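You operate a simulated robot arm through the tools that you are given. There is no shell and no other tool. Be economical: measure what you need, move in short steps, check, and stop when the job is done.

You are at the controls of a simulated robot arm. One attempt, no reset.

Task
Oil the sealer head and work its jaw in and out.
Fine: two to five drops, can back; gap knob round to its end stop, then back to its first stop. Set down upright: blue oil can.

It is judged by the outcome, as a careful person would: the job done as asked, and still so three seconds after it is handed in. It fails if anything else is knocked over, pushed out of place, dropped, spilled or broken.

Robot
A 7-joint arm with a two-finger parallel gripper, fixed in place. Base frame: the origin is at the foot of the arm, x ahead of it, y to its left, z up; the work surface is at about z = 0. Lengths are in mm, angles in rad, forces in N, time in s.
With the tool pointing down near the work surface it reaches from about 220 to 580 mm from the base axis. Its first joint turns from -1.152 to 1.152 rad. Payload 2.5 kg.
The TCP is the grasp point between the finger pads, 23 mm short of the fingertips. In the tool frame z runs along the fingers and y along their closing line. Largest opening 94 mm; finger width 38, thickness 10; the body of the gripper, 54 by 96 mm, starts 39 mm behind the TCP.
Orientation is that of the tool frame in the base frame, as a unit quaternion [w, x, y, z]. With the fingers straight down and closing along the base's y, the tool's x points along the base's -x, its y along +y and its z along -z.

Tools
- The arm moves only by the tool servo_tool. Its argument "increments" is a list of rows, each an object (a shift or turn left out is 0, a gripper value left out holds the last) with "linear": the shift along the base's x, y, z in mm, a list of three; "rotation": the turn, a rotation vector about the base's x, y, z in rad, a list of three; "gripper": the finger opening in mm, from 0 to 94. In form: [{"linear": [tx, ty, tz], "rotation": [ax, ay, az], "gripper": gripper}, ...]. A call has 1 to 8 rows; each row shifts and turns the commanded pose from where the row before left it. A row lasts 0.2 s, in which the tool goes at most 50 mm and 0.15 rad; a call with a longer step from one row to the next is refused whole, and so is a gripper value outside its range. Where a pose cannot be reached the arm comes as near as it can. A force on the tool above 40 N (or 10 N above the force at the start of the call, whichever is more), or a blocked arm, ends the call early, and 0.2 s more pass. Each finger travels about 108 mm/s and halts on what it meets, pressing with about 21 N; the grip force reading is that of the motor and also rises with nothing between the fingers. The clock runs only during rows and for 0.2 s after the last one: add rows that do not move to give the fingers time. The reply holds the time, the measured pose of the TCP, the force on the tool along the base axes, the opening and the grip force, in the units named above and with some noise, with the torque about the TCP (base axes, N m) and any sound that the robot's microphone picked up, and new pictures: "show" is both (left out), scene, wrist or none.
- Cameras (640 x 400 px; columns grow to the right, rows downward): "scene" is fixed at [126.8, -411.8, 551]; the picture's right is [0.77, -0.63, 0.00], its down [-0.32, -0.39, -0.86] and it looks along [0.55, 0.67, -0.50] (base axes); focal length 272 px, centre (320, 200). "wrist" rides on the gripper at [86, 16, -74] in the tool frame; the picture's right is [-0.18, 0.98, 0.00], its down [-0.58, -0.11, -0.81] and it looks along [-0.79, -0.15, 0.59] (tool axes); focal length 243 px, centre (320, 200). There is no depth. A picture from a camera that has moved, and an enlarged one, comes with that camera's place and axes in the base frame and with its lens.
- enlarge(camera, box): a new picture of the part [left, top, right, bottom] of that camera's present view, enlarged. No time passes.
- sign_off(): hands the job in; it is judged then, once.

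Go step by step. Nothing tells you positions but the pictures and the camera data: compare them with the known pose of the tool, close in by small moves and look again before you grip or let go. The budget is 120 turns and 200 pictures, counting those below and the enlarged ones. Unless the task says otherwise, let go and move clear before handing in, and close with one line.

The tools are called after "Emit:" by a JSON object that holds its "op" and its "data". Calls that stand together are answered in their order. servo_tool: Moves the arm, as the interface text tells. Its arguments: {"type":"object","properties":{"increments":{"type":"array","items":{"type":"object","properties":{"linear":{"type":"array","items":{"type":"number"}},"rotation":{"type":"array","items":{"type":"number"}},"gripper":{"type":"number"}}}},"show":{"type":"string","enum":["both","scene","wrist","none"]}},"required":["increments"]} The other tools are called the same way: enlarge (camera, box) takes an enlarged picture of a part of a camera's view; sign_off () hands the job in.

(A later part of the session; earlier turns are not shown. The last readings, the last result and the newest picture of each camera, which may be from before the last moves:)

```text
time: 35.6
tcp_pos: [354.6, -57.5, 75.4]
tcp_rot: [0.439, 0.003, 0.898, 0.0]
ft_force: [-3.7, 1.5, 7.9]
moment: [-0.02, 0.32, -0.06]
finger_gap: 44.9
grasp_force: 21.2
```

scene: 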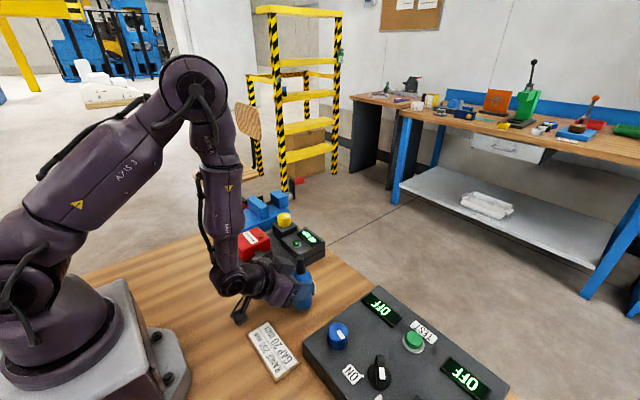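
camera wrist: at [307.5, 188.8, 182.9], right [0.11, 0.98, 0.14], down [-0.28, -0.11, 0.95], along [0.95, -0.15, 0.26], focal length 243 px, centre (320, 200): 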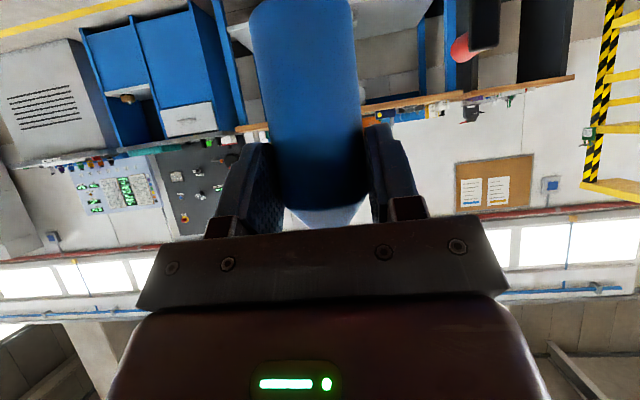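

Contact is felt, so the can is standing on the table. I'll open the fingers slowly.

Emit:
{"op": "servo_tool", "data": {"increments": [{"gripper": 50}, {"gripper": 60}, {"gripper": 72}, {}], "show": "both"}}

Emit:
{"op": "enlarge", "data": {"camera": "scene", "box": [230, 220, 350, 330]}}

```text
time: 36.6
tcp_pos: [354.7, -57.1, 74.9]
tcp_rot: [0.439, 0.003, 0.899, 0.0]
ft_force: [0.6, 0.0, 0.3]
moment: [-0.04, 0.02, -0.04]
finger_gap: 71.8
grasp_force: 0.1
camera wrist: at [242.5, -39.7, 51.6], right [0.12, 0.98, 0.15], down [-0.28, -0.11, 0.95], along [0.95, -0.15, 0.26], focal length 243 px, centre (320, 200)
```

scene: 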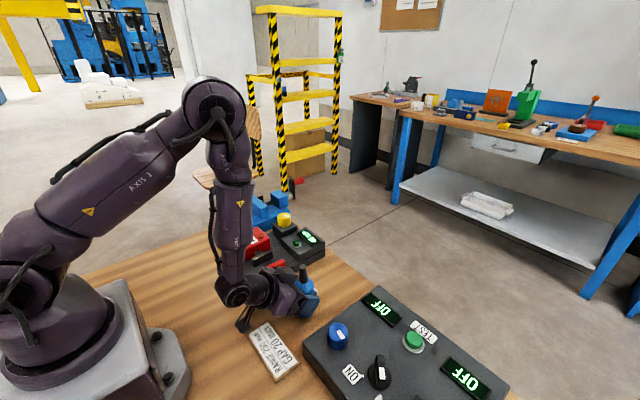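
wrist: 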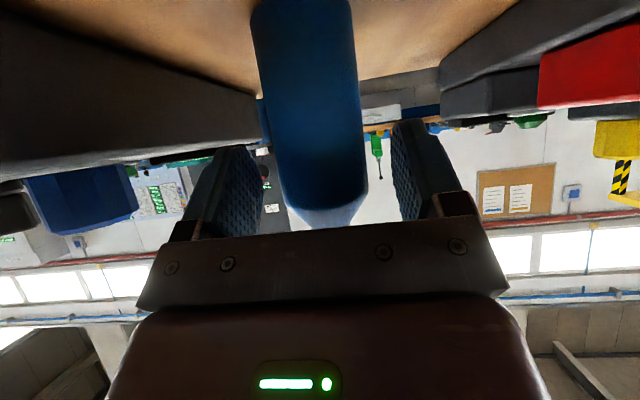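

```text
3.64 times, centred on (290, 275) of scene
camera zoom: at [126.8, -411.8, 551.0], right [0.77, -0.63, 0.0], down [-0.32, -0.39, -0.86], along [0.55, 0.67, -0.5], focal length 988 px, centre (429, -73)
```

zoom: 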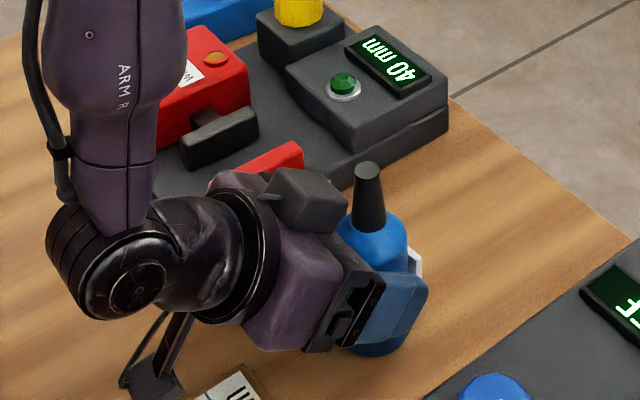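

The can stands upright and free. I'll go straight up, then turn the tool vertical again.

Emit:
{"op": "servo_tool", "data": {"increments": [{"linear": [0, 0, 30]}, {"linear": [0, 0, 40]}, {"linear": [0, 0, 40]}, {"linear": [0, 0, 45]}, {"linear": [0, 20, 20]}, {}], "show": "scene"}}

Emit:
{"op": "servo_tool", "data": {"increments": [{"linear": [0, 22, 12], "rotation": [0, 0.1297, 0]}, {"linear": [0, 22, 12], "rotation": [0, 0.1297, 0]}, {"linear": [0, 22, 12], "rotation": [0, 0.1297, 0]}, {"linear": [0, 22, 12], "rotation": [0, 0.1297, 0]}, {"linear": [0, 22, 12], "rotation": [0, 0.1297, 0]}, {"linear": [0, 22, 12], "rotation": [0, 0.1297, 0]}, {"linear": [0, 22, 0], "rotation": [0, 0.1297, 0]}, {}], "show": "both"}}

```text
time: 38.0
tcp_pos: [352.4, -36.9, 248.4]
tcp_rot: [0.438, 0.003, 0.899, 0.0]
ft_force: [0.3, -0.6, 0.0]
moment: [0.02, 0.01, -0.03]
finger_gap: 72.1
grasp_force: 0.0
```

scene: 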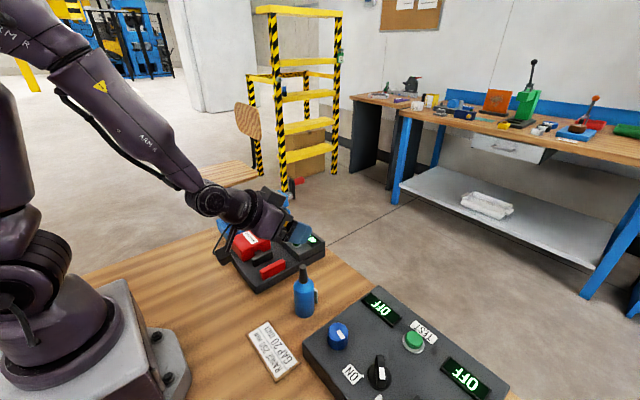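

```text
time: 39.8
tcp_pos: [353.3, 121.3, 320.8]
tcp_rot: [-0.001, 0.003, 1.0, 0.0]
ft_force: [-0.1, -0.7, 0.0]
moment: [-0.01, -0.01, -0.01]
finger_gap: 71.8
grasp_force: 0.0
camera wrist: at [266.9, 137.5, 394.5], right [0.19, 0.98, 0.0], down [0.58, -0.11, 0.81], along [0.79, -0.15, -0.59], focal length 243 px, centre (320, 200)
```

scene: 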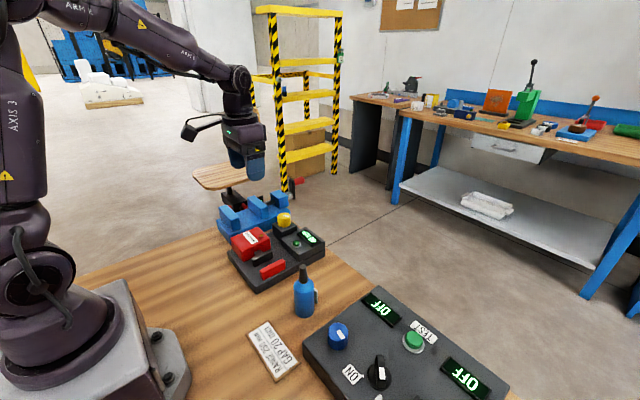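
wrist: 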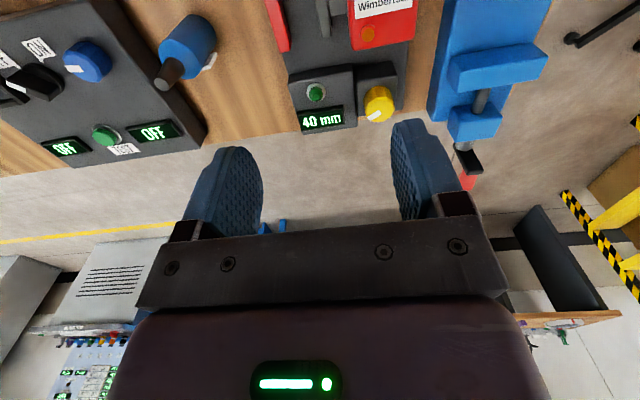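

Tool is vertical and the can stands fine. I'll zoom in on the knob and the oiled port.

Emit:
{"op": "enlarge", "data": {"camera": "wrist", "box": [290, 20, 450, 140]}}

Emit:
{"op": "enlarge", "data": {"camera": "scene", "box": [225, 195, 335, 270]}}

```text
3.33 times, centred on (370, 80) of wrist
camera zoom: at [266.9, 137.5, 394.5], right [0.19, 0.98, 0.0], down [0.58, -0.11, 0.81], along [0.79, -0.15, -0.59], focal length 809 px, centre (153, 600)
```

zoom: 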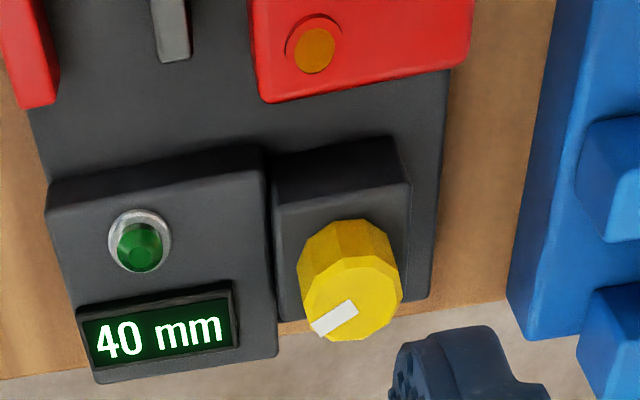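

```text
5.33 times, centred on (280, 232) of scene
camera zoom: at [126.8, -411.8, 551.0], right [0.77, -0.63, 0.0], down [-0.32, -0.39, -0.86], along [0.55, 0.67, -0.5], focal length 1449 px, centre (533, 27)
```

zoom: 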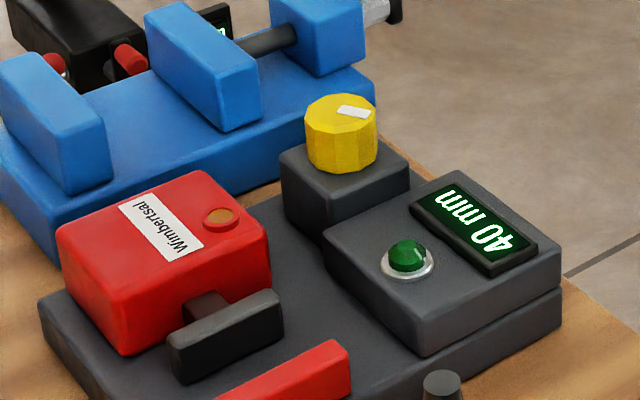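

The port shows oil. The knob is about 40 mm wide at roughly (471, 182) with its top at z≈103. I'll move above it.

Emit:
{"op": "servo_tool", "data": {"increments": [{"linear": [24, 12, -25], "gripper": 66}, {"linear": [24, 12, -25]}, {"linear": [24, 12, -25]}, {"linear": [24, 12, -25]}, {"linear": [22, 13, -25]}, {}], "show": "both"}}

Emit:
{"op": "enlarge", "data": {"camera": "wrist", "box": [200, 0, 440, 240]}}

```text
time: 41.2
tcp_pos: [469.9, 177.6, 196.5]
tcp_rot: [0.001, 0.002, 1.0, 0.0]
ft_force: [-0.4, 0.4, 0.2]
moment: [0.0, 0.01, 0.02]
finger_gap: 65.9
grasp_force: 0.0
camera wrist: at [383.7, 195.5, 270.5], right [0.19, 0.98, 0.0], down [0.58, -0.11, 0.81], along [0.79, -0.15, -0.59], focal length 243 px, centre (320, 200)
```

scene: 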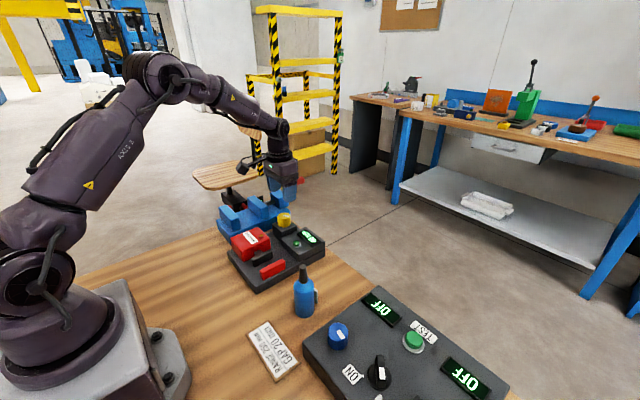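
wrist: 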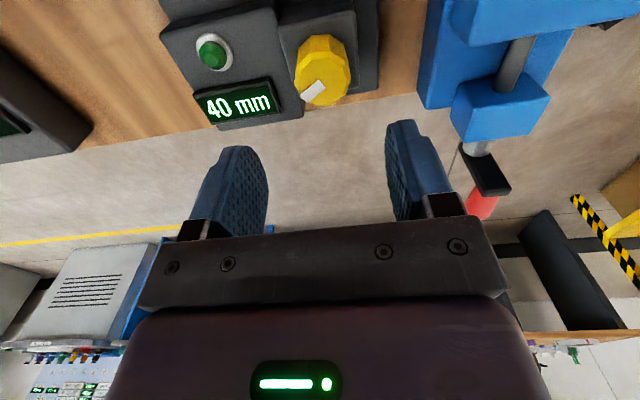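

```text
1.67 times, centred on (320, 120) of wrist
camera zoom: at [383.7, 195.5, 270.5], right [0.19, 0.98, 0.0], down [0.58, -0.11, 0.81], along [0.79, -0.15, -0.59], focal length 404 px, centre (320, 333)
```

zoom: 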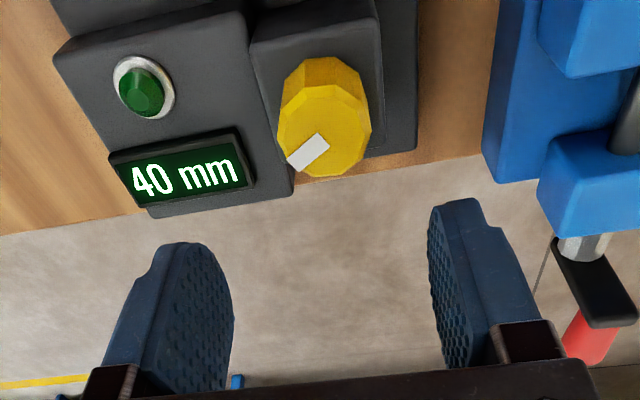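

Refined, the knob is at (469, 182). I'll descend over it in steps.

Emit:
{"op": "servo_tool", "data": {"increments": [{"linear": [-0.5, 4.4, -25]}, {"linear": [0, 0, -25]}, {"linear": [0, 0, -15]}, {}], "show": "both"}}

Emit:
{"op": "enlarge", "data": {"camera": "scene", "box": [225, 170, 335, 270]}}

```text
time: 42.2
tcp_pos: [470.9, 182.5, 132.3]
tcp_rot: [0.001, 0.002, 1.0, 0.0]
ft_force: [0.3, -0.5, -0.9]
moment: [0.02, -0.02, 0.05]
finger_gap: 66.2
grasp_force: 0.0
camera wrist: at [383.2, 199.1, 205.3], right [0.19, 0.98, 0.0], down [0.58, -0.11, 0.81], along [0.79, -0.15, -0.59], focal length 243 px, centre (320, 200)
```

scene: 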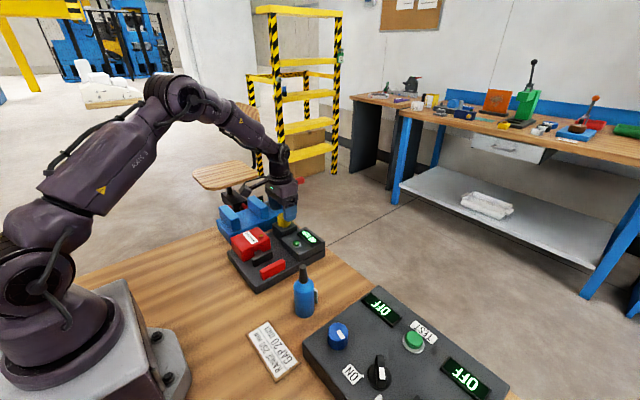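
wrist: 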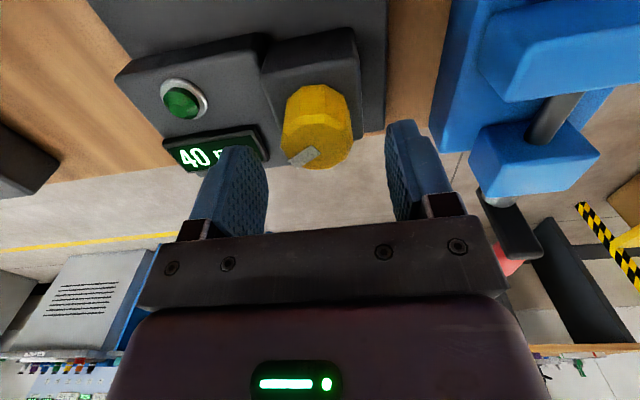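

```text
4.00 times, centred on (280, 220) of scene
camera zoom: at [126.8, -411.8, 551.0], right [0.77, -0.63, 0.0], down [-0.32, -0.39, -0.86], along [0.55, 0.67, -0.5], focal length 1087 px, centre (480, 120)
```

zoom: 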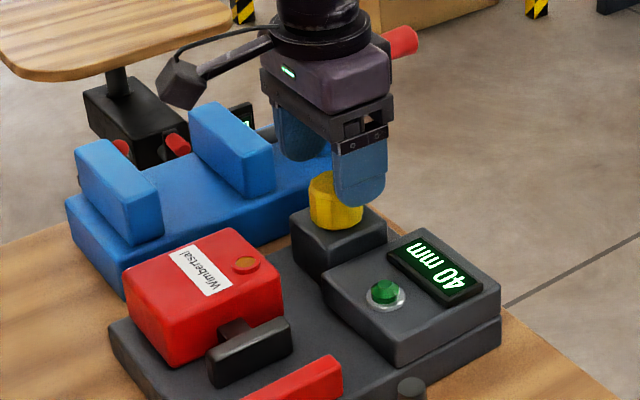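

Emit:
{"op": "servo_tool", "data": {"increments": [{"linear": [-2, 0.3, -12]}, {"linear": [0, 0, -13]}, {}], "show": "none"}}

Emit:
{"op": "servo_tool", "data": {"increments": [{"gripper": 50}, {"gripper": 40}, {"gripper": 34}, {}, {}], "show": "both"}}

```text
time: 43.0
tcp_pos: [467.6, 181.8, 106.8]
tcp_rot: [0.0, 0.003, 1.0, 0.0]
ft_force: [-0.2, -0.5, 0.6]
moment: [0.01, 0.0, -0.02]
finger_gap: 66.0
grasp_force: 0.0
```

```text
time: 44.2
tcp_pos: [468.9, 180.8, 106.3]
tcp_rot: [-0.001, 0.003, 1.0, -0.002]
ft_force: [-4.8, -20.2, 4.5]
moment: [0.53, 0.32, -0.11]
finger_gap: 39.1
grasp_force: 45.0
camera wrist: at [382.6, 197.7, 180.1], right [0.19, 0.98, 0.0], down [0.58, -0.11, 0.81], along [0.79, -0.16, -0.59], focal length 243 px, centre (320, 200)
```

scene: 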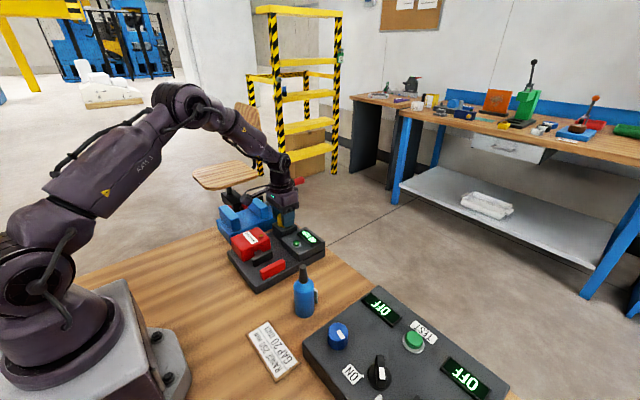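
wrist: 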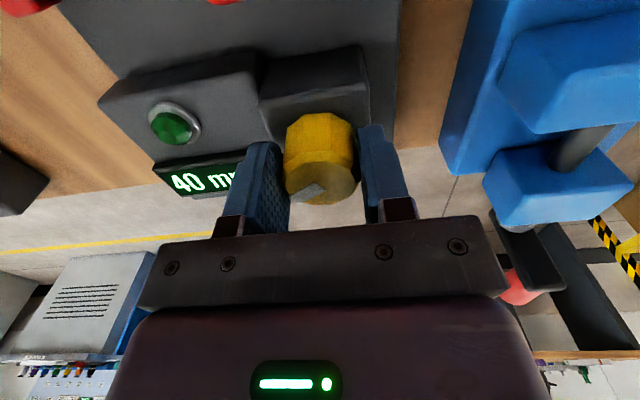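

There is about 20 N of side load, so I'm off-centre in y. I'll ease the tool toward -y.

Emit:
{"op": "servo_tool", "data": {"increments": [{"linear": [-0.4, -0.8, 0.3]}, {}], "show": "none"}}

```text
time: 44.8
tcp_pos: [469.3, 180.3, 106.6]
tcp_rot: [-0.001, 0.004, 1.0, -0.001]
ft_force: [1.1, -20.7, -1.3]
moment: [0.27, 1.1, -0.15]
finger_gap: 38.5
grasp_force: 44.6
```

Force is unchanged and only the -y finger seems to be touching. I'll ease a further 1.5 mm toward -y.

Emit:
{"op": "servo_tool", "data": {"increments": [{"linear": [0, -0.8, 0]}, {"linear": [0, -0.7, 0]}, {}], "show": "wrist"}}

Emit:
{"op": "enlarge", "data": {"camera": "wrist", "box": [220, 80, 420, 240]}}

```text
time: 45.6
tcp_pos: [470.2, 179.6, 106.9]
tcp_rot: [-0.001, 0.003, 1.0, 0.0]
ft_force: [-6.2, -18.2, -10.8]
moment: [0.36, -1.18, -0.32]
finger_gap: 38.9
grasp_force: 45.2
camera wrist: at [382.5, 197.4, 180.2], right [0.19, 0.98, 0.0], down [0.58, -0.11, 0.81], along [0.79, -0.15, -0.59], focal length 243 px, centre (320, 200)
```

wrist: 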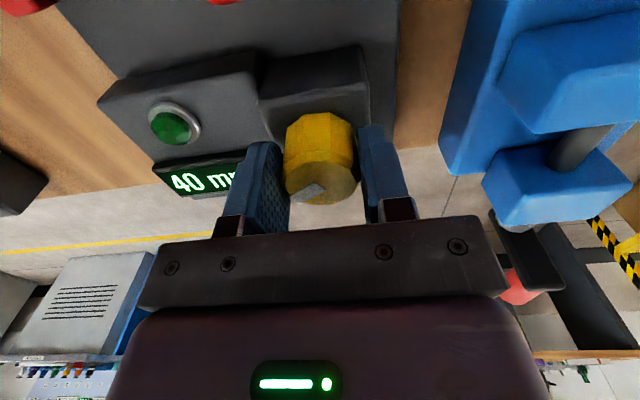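

```text
2.50 times, centred on (320, 160) of wrist
camera zoom: at [382.5, 197.4, 180.2], right [0.19, 0.98, 0.0], down [0.58, -0.11, 0.81], along [0.79, -0.15, -0.59], focal length 606 px, centre (320, 300)
```

zoom: 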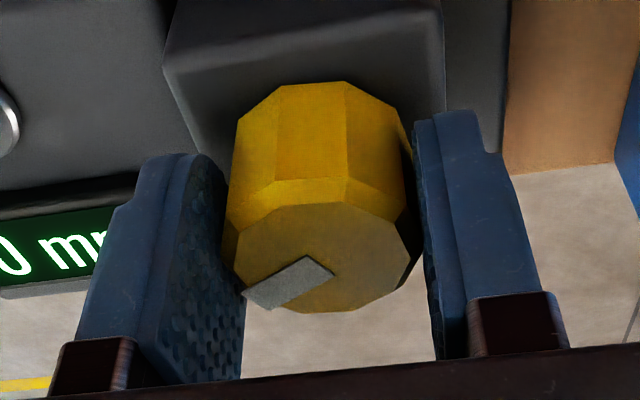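

Let me release the squeeze slightly, recentre, and see what the forces read.

Emit:
{"op": "servo_tool", "data": {"increments": [{"gripper": 48}, {}], "show": "none"}}

Emit:
{"op": "servo_tool", "data": {"increments": [{"gripper": 43}, {"gripper": 40}, {}], "show": "none"}}

```text
time: 46.2
tcp_pos: [468.5, 180.9, 107.2]
tcp_rot: [0.001, 0.002, 1.0, 0.001]
ft_force: [-0.9, 0.4, -0.2]
moment: [0.01, 0.0, 0.01]
finger_gap: 48.0
grasp_force: 0.1
```

```text
time: 47.0
tcp_pos: [469.4, 180.9, 107.0]
tcp_rot: [-0.001, 0.002, 1.0, 0.0]
ft_force: [0.4, -1.2, 1.3]
moment: [-0.01, 0.02, -0.03]
finger_gap: 40.8
grasp_force: 0.4
```

Emit:
{"op": "servo_tool", "data": {"increments": [{"gripper": 38}, {}], "show": "none"}}

```text
time: 47.6
tcp_pos: [469.8, 180.7, 108.4]
tcp_rot: [0.001, 0.002, 1.0, -0.001]
ft_force: [0.5, -5.2, 0.5]
moment: [0.0, 0.01, -0.01]
finger_gap: 39.9
grasp_force: 2.5
```

Emit:
{"op": "servo_tool", "data": {"increments": [{"linear": [0, -0.8, 0]}, {}], "show": "none"}}

```text
time: 48.2
tcp_pos: [468.3, 180.8, 106.0]
tcp_rot: [0.0, 0.003, 1.0, 0.0]
ft_force: [0.6, -3.5, -0.7]
moment: [0.03, -0.02, -0.02]
finger_gap: 39.9
grasp_force: 2.1
```

Emit:
{"op": "servo_tool", "data": {"increments": [{"linear": [0, -1.2, 0]}, {}], "show": "none"}}

```text
time: 48.8
tcp_pos: [468.9, 180.5, 107.8]
tcp_rot: [0.0, 0.002, 1.0, 0.001]
ft_force: [-1.0, 0.3, 1.4]
moment: [-0.05, 0.0, 0.0]
finger_gap: 39.1
grasp_force: 0.9
```

Balanced now. I'll close for a firm grip.

Emit:
{"op": "servo_tool", "data": {"increments": [{"gripper": 36}, {}, {}], "show": "none"}}

```text
time: 49.6
tcp_pos: [469.0, 179.8, 107.2]
tcp_rot: [0.0, 0.002, 1.0, 0.0]
ft_force: [-1.8, 4.9, 3.0]
moment: [-0.42, -0.13, 0.02]
finger_gap: 38.7
grasp_force: 45.2
```

The grip is firm with little side load. I'll try turning counter-clockwise a bit and watch the display and torque.

Emit:
{"op": "servo_tool", "data": {"increments": [{"rotation": [0, 0, 0.06]}, {"rotation": [0, 0, 0.06]}, {"rotation": [0, 0, 0.06]}, {}], "show": "scene"}}

Emit:
{"op": "enlarge", "data": {"camera": "scene", "box": [225, 195, 335, 270]}}

```text
time: 50.6
tcp_pos: [469.6, 180.8, 107.0]
tcp_rot: [0.0, -0.089, 0.996, 0.001]
ft_force: [4.8, 11.3, -3.2]
moment: [-0.29, 0.09, -0.84]
finger_gap: 39.5
grasp_force: 45.1
```

scene: 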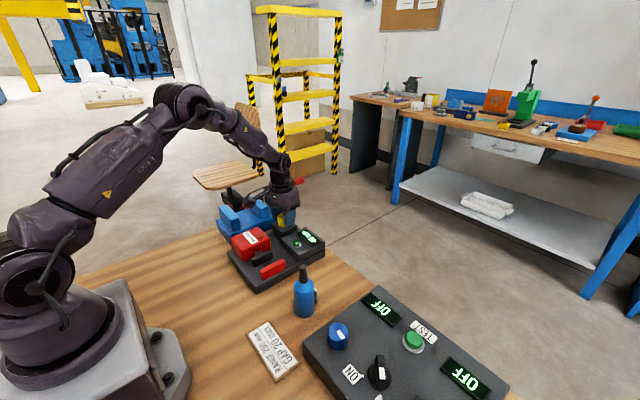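

```text
5.33 times, centred on (280, 232) of scene
camera zoom: at [126.8, -411.8, 551.0], right [0.77, -0.63, 0.0], down [-0.32, -0.39, -0.86], along [0.55, 0.67, -0.5], focal length 1449 px, centre (533, 27)
```

zoom: 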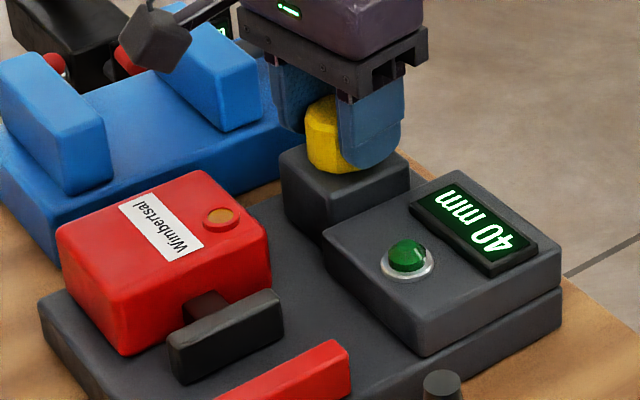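

Torque built up to 0.84 N·m with no change on the display, so this is likely a stop. I'll turn clockwise instead.

Emit:
{"op": "servo_tool", "data": {"increments": [{"rotation": [0, 0, -0.06]}, {"rotation": [0, 0, -0.06]}, {"rotation": [0, 0, -0.06]}, {"rotation": [0, 0, -0.06]}, {"rotation": [0, 0, -0.06]}, {"rotation": [0, 0, -0.06]}, {"rotation": [0, 0, -0.06]}, {}], "show": "scene"}}

Emit:
{"op": "enlarge", "data": {"camera": "scene", "box": [225, 195, 335, 270]}}

```text
time: 52.4
tcp_pos: [469.0, 180.7, 107.0]
tcp_rot: [-0.001, 0.122, 0.993, 0.001]
ft_force: [-14.7, 11.9, 20.7]
moment: [-0.4, 1.06, 0.01]
finger_gap: 39.5
grasp_force: 44.7
```

scene: 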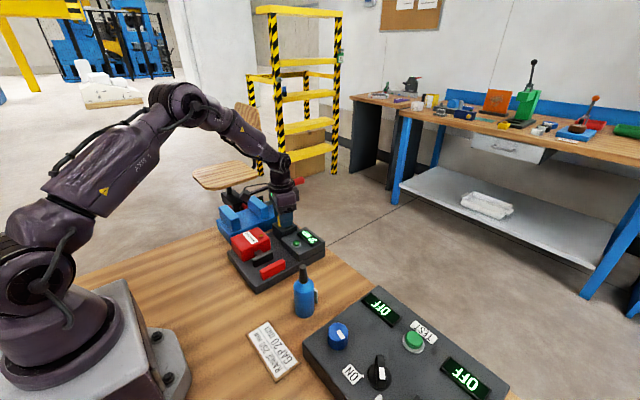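

```text
5.33 times, centred on (280, 232) of scene
camera zoom: at [126.7, -411.8, 551.0], right [0.77, -0.63, 0.0], down [-0.32, -0.39, -0.86], along [0.55, 0.67, -0.5], focal length 1449 px, centre (533, 27)
```

zoom: 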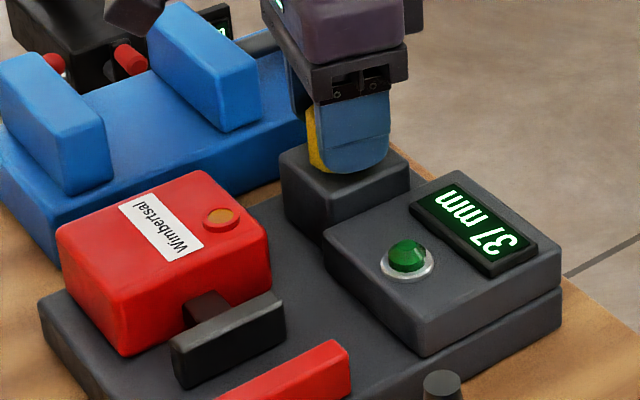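

Clockwise closes the gap (37 mm), so 40 mm is the first stop. I'll continue clockwise.

Emit:
{"op": "servo_tool", "data": {"increments": [{"rotation": [0, 0, -0.08]}, {"rotation": [0, 0, -0.08]}, {"rotation": [0, 0, -0.08]}, {"rotation": [0, 0, -0.08]}, {"rotation": [0, 0, -0.08]}, {"rotation": [0, 0, -0.08]}, {"rotation": [0, 0, -0.08]}, {}], "show": "scene"}}

Emit:
{"op": "enlarge", "data": {"camera": "scene", "box": [225, 195, 335, 270]}}

```text
time: 54.2
tcp_pos: [469.1, 181.4, 107.5]
tcp_rot: [0.001, 0.391, 0.92, 0.002]
ft_force: [3.0, 22.6, 14.3]
moment: [-0.81, -0.13, 0.04]
finger_gap: 39.6
grasp_force: 44.9
```

scene: 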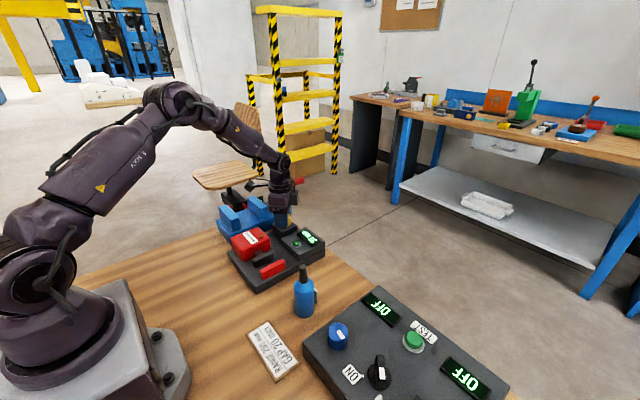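

```text
5.33 times, centred on (280, 232) of scene
camera zoom: at [126.7, -411.8, 551.0], right [0.77, -0.63, 0.0], down [-0.32, -0.39, -0.86], along [0.55, 0.67, -0.5], focal length 1449 px, centre (533, 27)
```

zoom: 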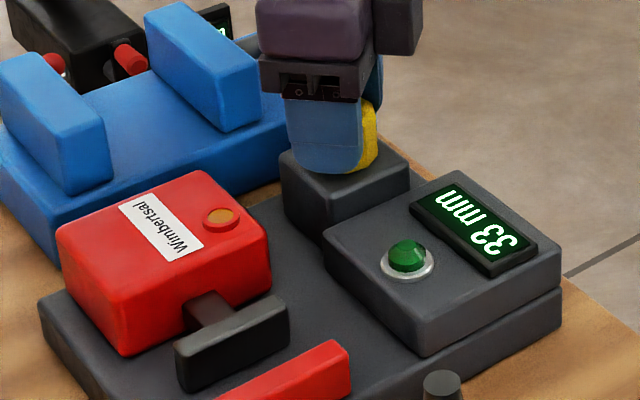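

33 mm now, about 7 mm per radian. I'll continue with a small centring correction.

Emit:
{"op": "servo_tool", "data": {"increments": [{"linear": [0, 0.7, 0], "rotation": [0, 0, -0.09]}, {"rotation": [0, 0, -0.09]}, {"rotation": [0, 0, -0.09]}, {"rotation": [0, 0, -0.09]}, {"rotation": [0, 0, -0.09]}, {"rotation": [0, 0, -0.09]}, {"rotation": [0, 0, -0.09]}, {}], "show": "none"}}

Emit:
{"op": "enlarge", "data": {"camera": "scene", "box": [225, 195, 335, 270]}}

```text
time: 56.0
tcp_pos: [470.4, 181.4, 107.0]
tcp_rot: [0.0, 0.657, 0.754, 0.002]
ft_force: [17.5, 25.2, -3.5]
moment: [0.41, 0.55, 0.02]
finger_gap: 39.6
grasp_force: 45.0
```

```text
5.33 times, centred on (280, 232) of scene
camera zoom: at [126.8, -411.8, 551.0], right [0.77, -0.63, 0.0], down [-0.32, -0.39, -0.86], along [0.55, 0.67, -0.5], focal length 1449 px, centre (533, 27)
```

zoom: 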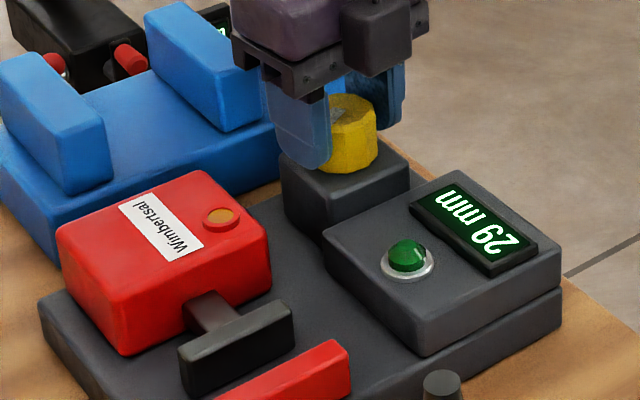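

29 mm. I'll trim the centring a bit and carry on.

Emit:
{"op": "servo_tool", "data": {"increments": [{"linear": [0.7, 0.7, 0], "rotation": [0, 0, -0.09]}, {"linear": [0.4, 0.4, 0], "rotation": [0, 0, -0.09]}, {"rotation": [0, 0, -0.09]}, {"rotation": [0, 0, -0.09]}, {"rotation": [0, 0, -0.09]}, {"rotation": [0, 0, -0.09]}, {"rotation": [0, 0, -0.09]}, {}], "show": "none"}}

Emit:
{"op": "enlarge", "data": {"camera": "scene", "box": [225, 195, 335, 270]}}

```text
time: 57.8
tcp_pos: [470.4, 180.7, 107.7]
tcp_rot: [0.0, 0.859, 0.512, 0.001]
ft_force: [12.0, 9.8, 10.0]
moment: [0.16, 0.74, -0.01]
finger_gap: 39.6
grasp_force: 45.3
```

```text
5.33 times, centred on (280, 232) of scene
camera zoom: at [126.7, -411.8, 551.0], right [0.77, -0.63, 0.0], down [-0.32, -0.39, -0.86], along [0.55, 0.67, -0.5], focal length 1449 px, centre (533, 27)
```

zoom: 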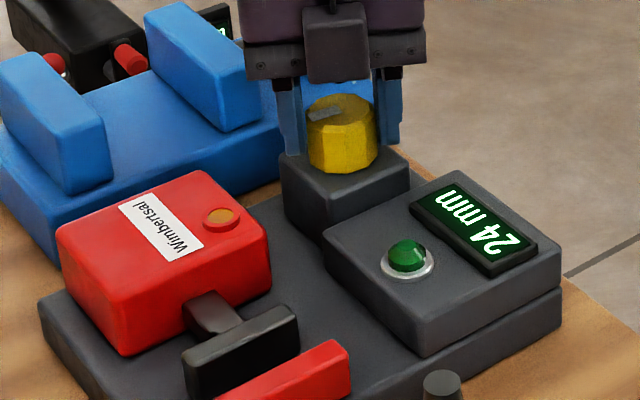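

24 mm, so I'll continue.

Emit:
{"op": "servo_tool", "data": {"increments": [{"linear": [0.5, 0.4, 0], "rotation": [0, 0, -0.09]}, {"rotation": [0, 0, -0.09]}, {"rotation": [0, 0, -0.09]}, {"rotation": [0, 0, -0.09]}, {"rotation": [0, 0, -0.09]}, {"rotation": [0, 0, -0.09]}, {"rotation": [0, 0, -0.09]}, {}], "show": "none"}}

Emit:
{"op": "enlarge", "data": {"camera": "scene", "box": [225, 195, 335, 270]}}

```text
time: 59.6
tcp_pos: [471.2, 180.4, 107.4]
tcp_rot: [0.0, 0.976, 0.22, 0.0]
ft_force: [-9.2, -9.1, 26.3]
moment: [0.07, 0.49, -0.03]
finger_gap: 39.7
grasp_force: 45.1
```

```text
5.33 times, centred on (280, 232) of scene
camera zoom: at [126.6, -411.9, 551.0], right [0.77, -0.63, 0.0], down [-0.32, -0.39, -0.86], along [0.55, 0.67, -0.5], focal length 1449 px, centre (533, 27)
```

zoom: 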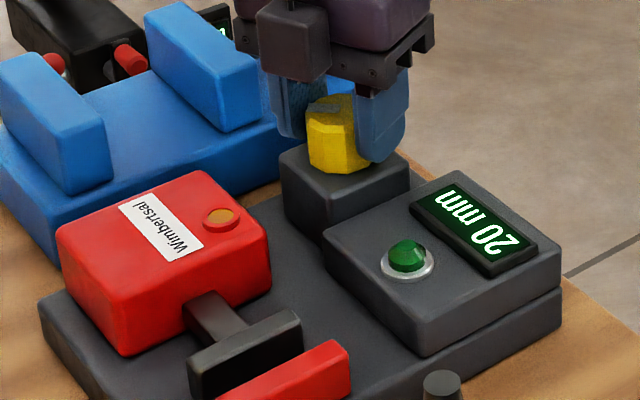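

20 mm. More clockwise turning, watching for the stop or the joint limit.

Emit:
{"op": "servo_tool", "data": {"increments": [{"rotation": [0, 0, -0.08]}, {"rotation": [0, 0, -0.08]}, {"rotation": [0, 0, -0.08]}, {"rotation": [0, 0, -0.08]}, {"rotation": [0, 0, -0.08]}, {}], "show": "none"}}

Emit:
{"op": "enlarge", "data": {"camera": "scene", "box": [225, 195, 335, 270]}}

```text
time: 61.0
tcp_pos: [471.6, 179.6, 106.3]
tcp_rot: [0.001, 1.0, 0.021, 0.002]
ft_force: [13.9, -13.2, -0.3]
moment: [0.17, -0.13, -0.02]
finger_gap: 39.6
grasp_force: 44.8
```

```text
5.33 times, centred on (280, 232) of scene
camera zoom: at [126.8, -411.8, 551.0], right [0.77, -0.63, 0.0], down [-0.32, -0.39, -0.86], along [0.55, 0.67, -0.5], focal length 1449 px, centre (533, 27)
```

zoom: 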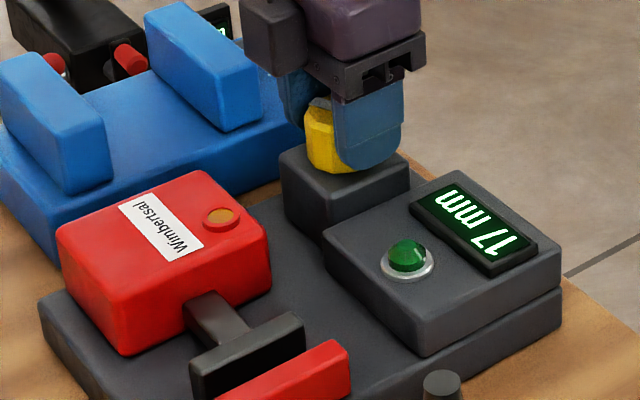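

17 mm, continuing.

Emit:
{"op": "servo_tool", "data": {"increments": [{"linear": [0.3, -0.4, 0], "rotation": [0, 0, -0.08]}, {"rotation": [0, 0, -0.08]}, {"rotation": [0, 0, -0.08]}, {"rotation": [0, 0, -0.08]}, {"rotation": [0, 0, -0.08]}, {}], "show": "none"}}

Emit:
{"op": "enlarge", "data": {"camera": "scene", "box": [225, 195, 335, 270]}}

```text
time: 62.2
tcp_pos: [426.8, 171.1, 100.1]
tcp_rot: [-0.016, 0.99, -0.141, -0.011]
ft_force: [-5.8, 2.7, 1.3]
moment: [0.01, -0.07, 0.16]
finger_gap: 36.1
grasp_force: 0.3
out of reach, approached as far as the arm can: row 4, 5
stopped in row 5: the force on the tool passed its limit at 64 N (the readings are from after the stop); the commanded pose is now the measured one
```

```text
5.33 times, centred on (280, 232) of scene
camera zoom: at [126.8, -411.8, 551.0], right [0.77, -0.63, 0.0], down [-0.32, -0.39, -0.86], along [0.55, 0.67, -0.5], focal length 1449 px, centre (533, 27)
```

zoom: 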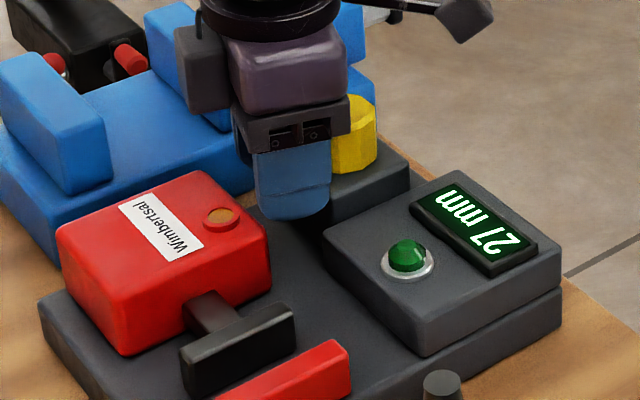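

The wrist hit its joint limit and slipped off, and the knob now reads 27 mm. I'll lift clear and check that nothing else has shifted.

Emit:
{"op": "servo_tool", "data": {"increments": [{"linear": [0, 0, 20]}, {"linear": [0, 0, 40]}, {"linear": [0, 0, 40]}, {}], "show": "both"}}

Emit:
{"op": "enlarge", "data": {"camera": "scene", "box": [215, 185, 345, 285]}}

```text
time: 63.2
tcp_pos: [436.7, 158.7, 197.7]
tcp_rot: [-0.017, 0.99, -0.142, -0.011]
ft_force: [0.2, 0.2, 0.8]
moment: [-0.02, -0.01, -0.03]
finger_gap: 36.0
grasp_force: 0.1
out of reach, approached as far as the arm can: row 2, 3
camera wrist: at [516.3, 117.4, 268.3], right [-0.45, -0.89, -0.02], down [-0.51, 0.24, 0.82], along [-0.73, 0.39, -0.57], focal length 243 px, centre (320, 200)
```

scene: 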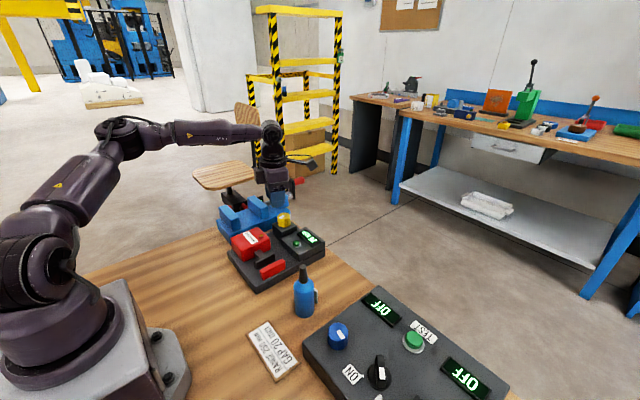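
wrist: 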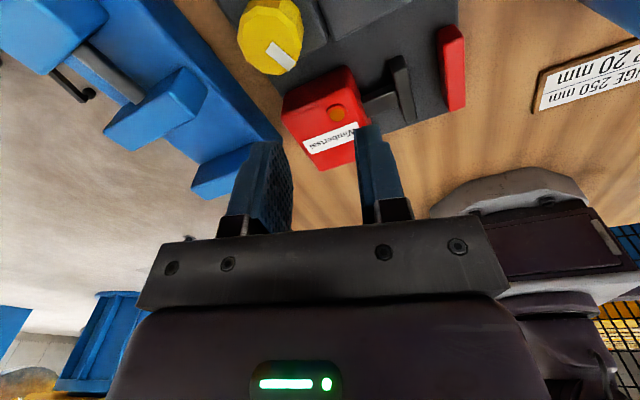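

```text
4.00 times, centred on (280, 235) of scene
camera zoom: at [126.8, -411.8, 551.0], right [0.77, -0.63, 0.0], down [-0.32, -0.39, -0.86], along [0.55, 0.67, -0.5], focal length 1087 px, centre (480, 60)
```

zoom: 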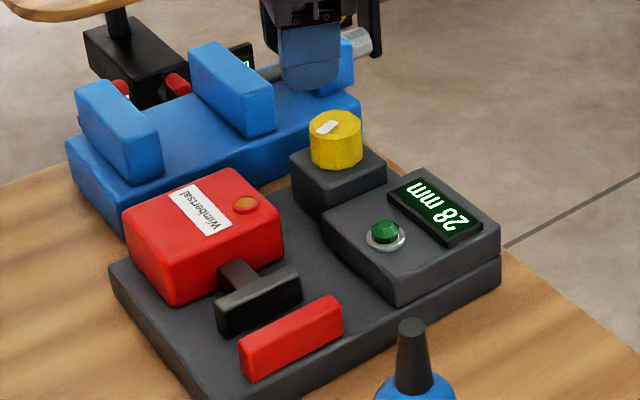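

Nothing else has moved and the knob now reads 28 mm. I'll unwind the wrist in the air for a fresh, well-centred grip at a positive yaw.

Emit:
{"op": "servo_tool", "data": {"increments": [{"linear": [0, 0, 0], "rotation": [0, 0, 0.149]}, {"rotation": [0, 0, 0.149]}, {"rotation": [-0.037, -0.017, 0.1]}, {"linear": [8, 5, 0], "rotation": [0, 0, 0.149]}, {"linear": [8, 5, 0], "rotation": [0, 0, 0.149]}, {"linear": [8, 6, 0], "rotation": [0, 0, 0.149]}, {"linear": [8, 6, 0], "rotation": [0, 0, 0.149]}, {"rotation": [0, 0, 0.149]}], "show": "none"}}

Emit:
{"op": "servo_tool", "data": {"increments": [{"rotation": [0, 0, 0.149], "gripper": 66}, {"rotation": [0, 0, 0.149]}, {"rotation": [0, 0, 0.149]}, {"rotation": [0, 0, 0.149]}, {"rotation": [0, 0, 0.149]}, {"rotation": [0, 0, 0.149]}, {"rotation": [0, 0, 0.149]}, {"rotation": [0, 0, 0.149]}], "show": "none"}}

Emit:
{"op": "servo_tool", "data": {"increments": [{"rotation": [0, 0, 0.149]}, {"rotation": [0, 0, 0.149]}, {"rotation": [0, 0, 0.149]}, {"rotation": [0, 0, 0.149]}, {"rotation": [0, 0, 0.149]}, {"rotation": [0, 0, 0.149]}, {"rotation": [0, 0, 0.149]}, {"rotation": [0, 0, 0.149]}], "show": "none"}}

Emit:
{"op": "servo_tool", "data": {"increments": [{"rotation": [0, 0, 0.149]}, {"rotation": [0, 0, 0.149]}, {"rotation": [0, 0, 0.149]}, {"rotation": [0, 0, 0.149]}, {"rotation": [0, 0, 0.149]}, {"rotation": [0, 0, 0.149]}, {"rotation": [0, 0, 0.149]}, {}], "show": "both"}}

```text
time: 65.0
tcp_pos: [466.9, 182.1, 199.4]
tcp_rot: [0.007, 0.909, 0.417, -0.003]
ft_force: [0.0, 0.6, 0.0]
moment: [0.0, 0.0, -0.01]
finger_gap: 36.2
grasp_force: 0.1
```

```text
time: 66.8
tcp_pos: [467.0, 180.1, 197.2]
tcp_rot: [0.008, 0.518, 0.856, 0.001]
ft_force: [-0.8, -0.1, 0.5]
moment: [0.01, 0.01, 0.0]
finger_gap: 65.9
grasp_force: 0.0
```

```text
time: 68.6
tcp_pos: [465.9, 182.6, 197.4]
tcp_rot: [0.005, -0.052, 0.999, 0.006]
ft_force: [-0.4, 0.2, 0.4]
moment: [-0.01, 0.04, 0.02]
finger_gap: 66.4
grasp_force: 0.0
```

```text
time: 70.4
tcp_pos: [467.7, 180.9, 197.5]
tcp_rot: [0.002, -0.543, 0.84, 0.006]
ft_force: [-0.2, 0.2, -0.1]
moment: [0.02, 0.01, 0.0]
finger_gap: 65.7
grasp_force: 0.1
camera wrist: at [417.0, 108.0, 270.2], right [-0.82, 0.57, 0.01], down [0.34, 0.47, 0.81], along [0.46, 0.67, -0.58], focal length 243 px, centre (320, 200)
```

scene: 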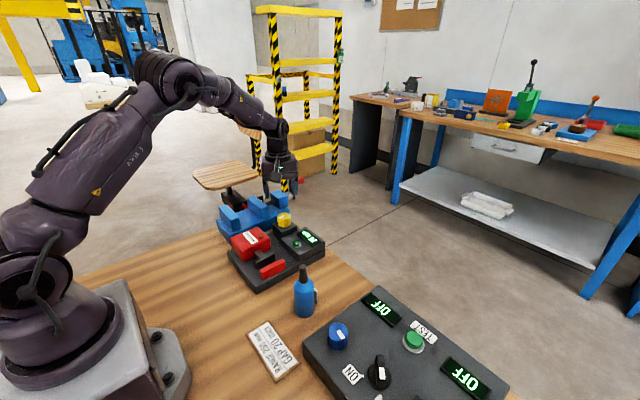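
wrist: 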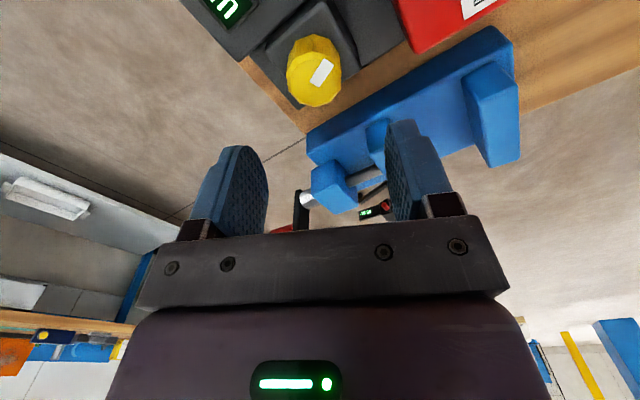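

Yaw is about +1.15 and the knob ray gives (471, 181.5). I'll level slightly and descend onto it.

Emit:
{"op": "servo_tool", "data": {"increments": [{"linear": [3, 0.2, -20], "rotation": [-0.012, -0.003, 0]}, {"linear": [0, 0, -30]}, {"linear": [0, 0, -15]}, {}], "show": "wrist"}}

Emit:
{"op": "enlarge", "data": {"camera": "wrist", "box": [220, 80, 420, 240]}}

```text
time: 71.4
tcp_pos: [469.0, 181.4, 132.3]
tcp_rot: [0.0, -0.541, 0.841, 0.0]
ft_force: [0.8, 0.4, 0.0]
moment: [0.0, -0.01, -0.02]
finger_gap: 66.1
grasp_force: 0.1
camera wrist: at [419.7, 110.1, 206.6], right [-0.82, 0.57, 0.0], down [0.34, 0.48, 0.81], along [0.46, 0.66, -0.59], focal length 243 px, centre (320, 200)
```

wrist: 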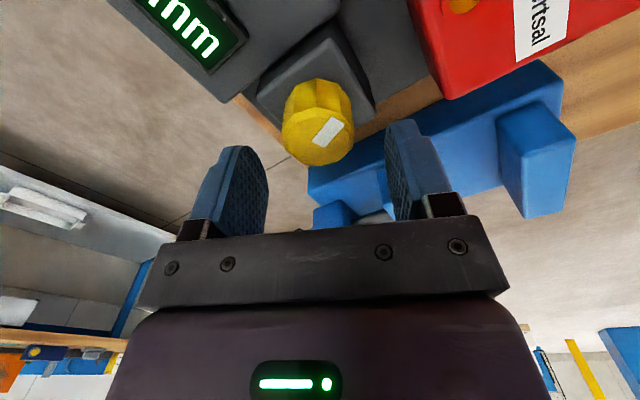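

```text
2.50 times, centred on (320, 160) of wrist
camera zoom: at [419.7, 110.1, 206.6], right [-0.82, 0.57, 0.0], down [0.34, 0.48, 0.81], along [0.46, 0.66, -0.59], focal length 606 px, centre (320, 300)
```

zoom: 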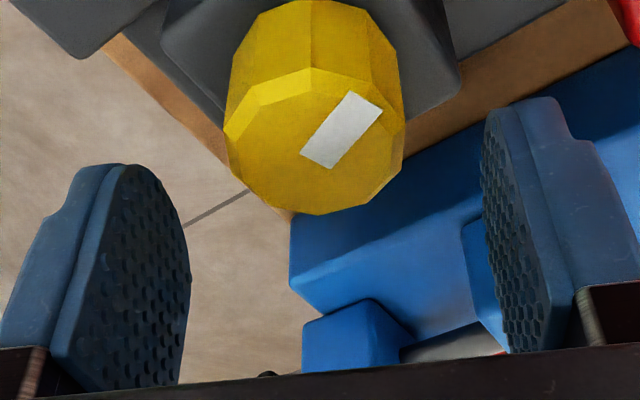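

Emit:
{"op": "servo_tool", "data": {"increments": [{"linear": [0.5, -0.5, -12]}, {"linear": [0, 0, -13]}, {"gripper": 50}, {"gripper": 43}, {"gripper": 40}, {"gripper": 39}, {}], "show": "none"}}

```text
time: 73.0
tcp_pos: [469.7, 180.4, 105.2]
tcp_rot: [-0.001, -0.542, 0.84, 0.002]
ft_force: [-1.9, 0.8, -0.1]
moment: [0.01, 0.04, -0.02]
finger_gap: 39.9
grasp_force: 0.8
```

Emit:
{"op": "servo_tool", "data": {"increments": [{"gripper": 37}, {"gripper": 36}, {}], "show": "none"}}

```text
time: 73.8
tcp_pos: [471.0, 179.9, 106.6]
tcp_rot: [-0.001, -0.542, 0.84, 0.003]
ft_force: [-7.8, 2.7, -0.1]
moment: [-0.14, -0.54, -0.01]
finger_gap: 39.6
grasp_force: 44.6
```

Gripped well. Turning clockwise.

Emit:
{"op": "servo_tool", "data": {"increments": [{"rotation": [0, 0, -0.1]}, {"rotation": [0, 0, -0.1]}, {"rotation": [0, 0, -0.1]}, {"rotation": [0, 0, -0.1]}, {"rotation": [0, 0, -0.1]}, {"rotation": [0, 0, -0.1]}, {"rotation": [0, 0, -0.1]}, {}], "show": "none"}}

Emit:
{"op": "enlarge", "data": {"camera": "scene", "box": [225, 195, 335, 270]}}

```text
time: 75.6
tcp_pos: [471.8, 181.1, 106.7]
tcp_rot: [0.0, -0.219, 0.976, 0.0]
ft_force: [13.6, 6.2, -31.5]
moment: [-0.44, 0.04, 0.01]
finger_gap: 39.4
grasp_force: 45.1
```

```text
5.33 times, centred on (280, 232) of scene
camera zoom: at [126.9, -411.7, 551.0], right [0.77, -0.63, 0.0], down [-0.32, -0.39, -0.86], along [0.55, 0.67, -0.5], focal length 1449 px, centre (533, 27)
```

zoom: 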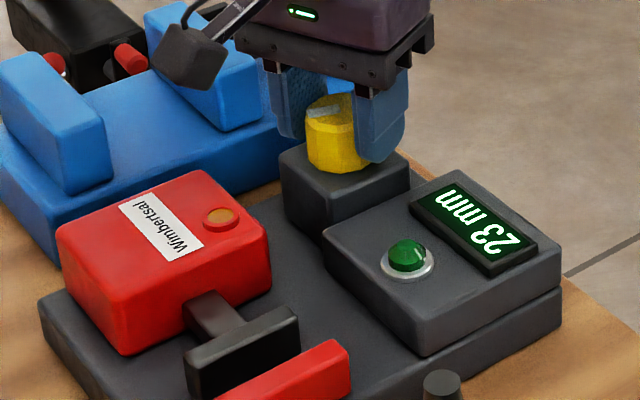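

Emit:
{"op": "servo_tool", "data": {"increments": [{"linear": [0.3, 0.2, -0.6], "rotation": [0, 0, -0.1]}, {"rotation": [0, 0, -0.1]}, {"rotation": [0, 0, -0.1]}, {"rotation": [0, 0, -0.1]}, {"rotation": [0, 0, -0.1]}, {"rotation": [0, 0, -0.1]}, {"rotation": [0, 0, -0.1]}, {}], "show": "none"}}

Emit:
{"op": "enlarge", "data": {"camera": "scene", "box": [225, 195, 335, 270]}}

```text
time: 77.4
tcp_pos: [470.4, 178.7, 106.4]
tcp_rot: [0.0, 0.129, 0.992, -0.001]
ft_force: [-14.3, -18.4, 3.3]
moment: [0.64, 0.75, 0.02]
finger_gap: 39.1
grasp_force: 44.7
```

```text
5.33 times, centred on (280, 232) of scene
camera zoom: at [126.7, -411.8, 551.0], right [0.77, -0.63, 0.0], down [-0.32, -0.39, -0.86], along [0.55, 0.67, -0.5], focal length 1449 px, centre (533, 27)
```

zoom: 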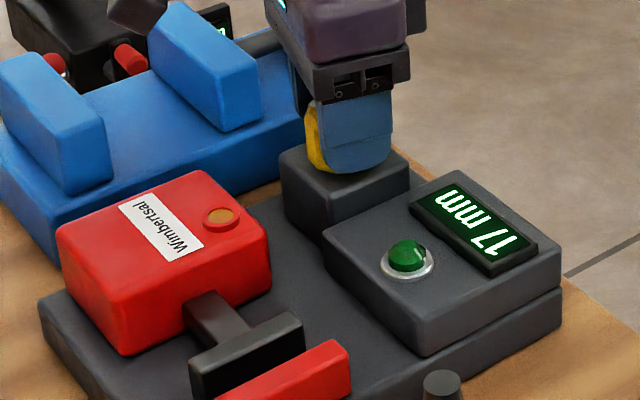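

17 mm at yaw -0.26, leaving plenty of wrist travel. Continuing.

Emit:
{"op": "servo_tool", "data": {"increments": [{"linear": [-0.3, -0.5, 0], "rotation": [0, 0, -0.1]}, {"rotation": [0, 0, -0.1]}, {"rotation": [0, 0, -0.1]}, {"rotation": [0, 0, -0.1]}, {"rotation": [0, 0, -0.1]}, {"rotation": [0, 0, -0.1]}, {"rotation": [0, 0, -0.1]}, {}], "show": "none"}}

Emit:
{"op": "enlarge", "data": {"camera": "scene", "box": [225, 195, 335, 270]}}

```text
time: 79.2
tcp_pos: [470.6, 181.0, 105.7]
tcp_rot: [0.001, 0.462, 0.887, -0.001]
ft_force: [-6.9, -21.9, -6.8]
moment: [0.36, -0.15, 0.03]
finger_gap: 39.2
grasp_force: 44.9
```

```text
5.33 times, centred on (280, 232) of scene
camera zoom: at [126.8, -411.8, 551.0], right [0.77, -0.63, 0.0], down [-0.32, -0.39, -0.86], along [0.55, 0.67, -0.5], focal length 1449 px, centre (533, 27)
```

zoom: 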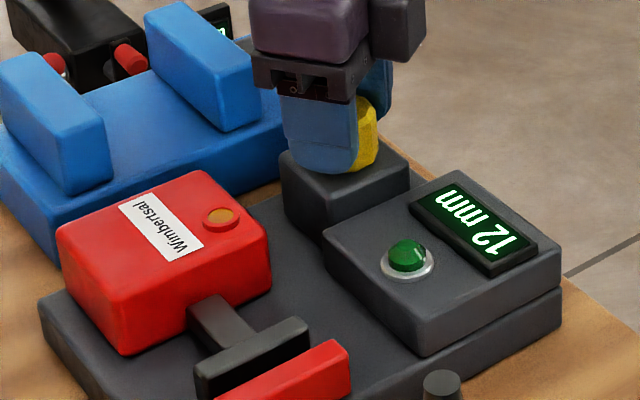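

Emit:
{"op": "servo_tool", "data": {"increments": [{"linear": [-0.2, -0.5, 0], "rotation": [0, 0, -0.08]}, {"rotation": [0, 0, -0.08]}, {"rotation": [0, 0, -0.08]}, {"rotation": [0, 0, -0.08]}, {"rotation": [0, 0, -0.08]}, {"rotation": [0, 0, -0.08]}, {}], "show": "none"}}

Emit:
{"op": "enlarge", "data": {"camera": "scene", "box": [225, 195, 335, 270]}}

```text
time: 80.8
tcp_pos: [469.4, 184.8, 107.1]
tcp_rot: [-0.001, 0.657, 0.754, 0.001]
ft_force: [-10.1, 1.4, -1.6]
moment: [0.15, 0.2, -0.07]
finger_gap: 40.4
grasp_force: 4.5
```

```text
5.33 times, centred on (280, 232) of scene
camera zoom: at [126.8, -411.8, 551.0], right [0.77, -0.63, 0.0], down [-0.32, -0.39, -0.86], along [0.55, 0.67, -0.5], focal length 1449 px, centre (533, 27)
```

zoom: 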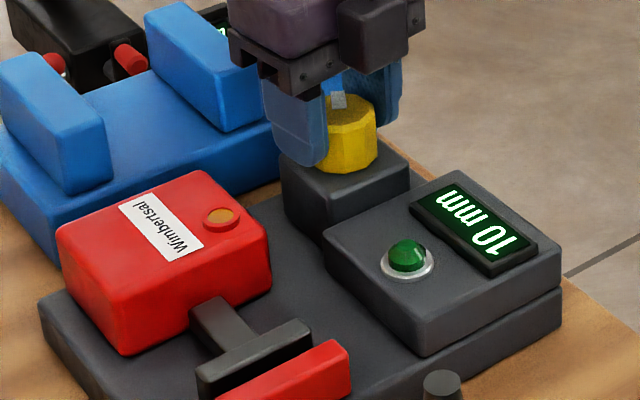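

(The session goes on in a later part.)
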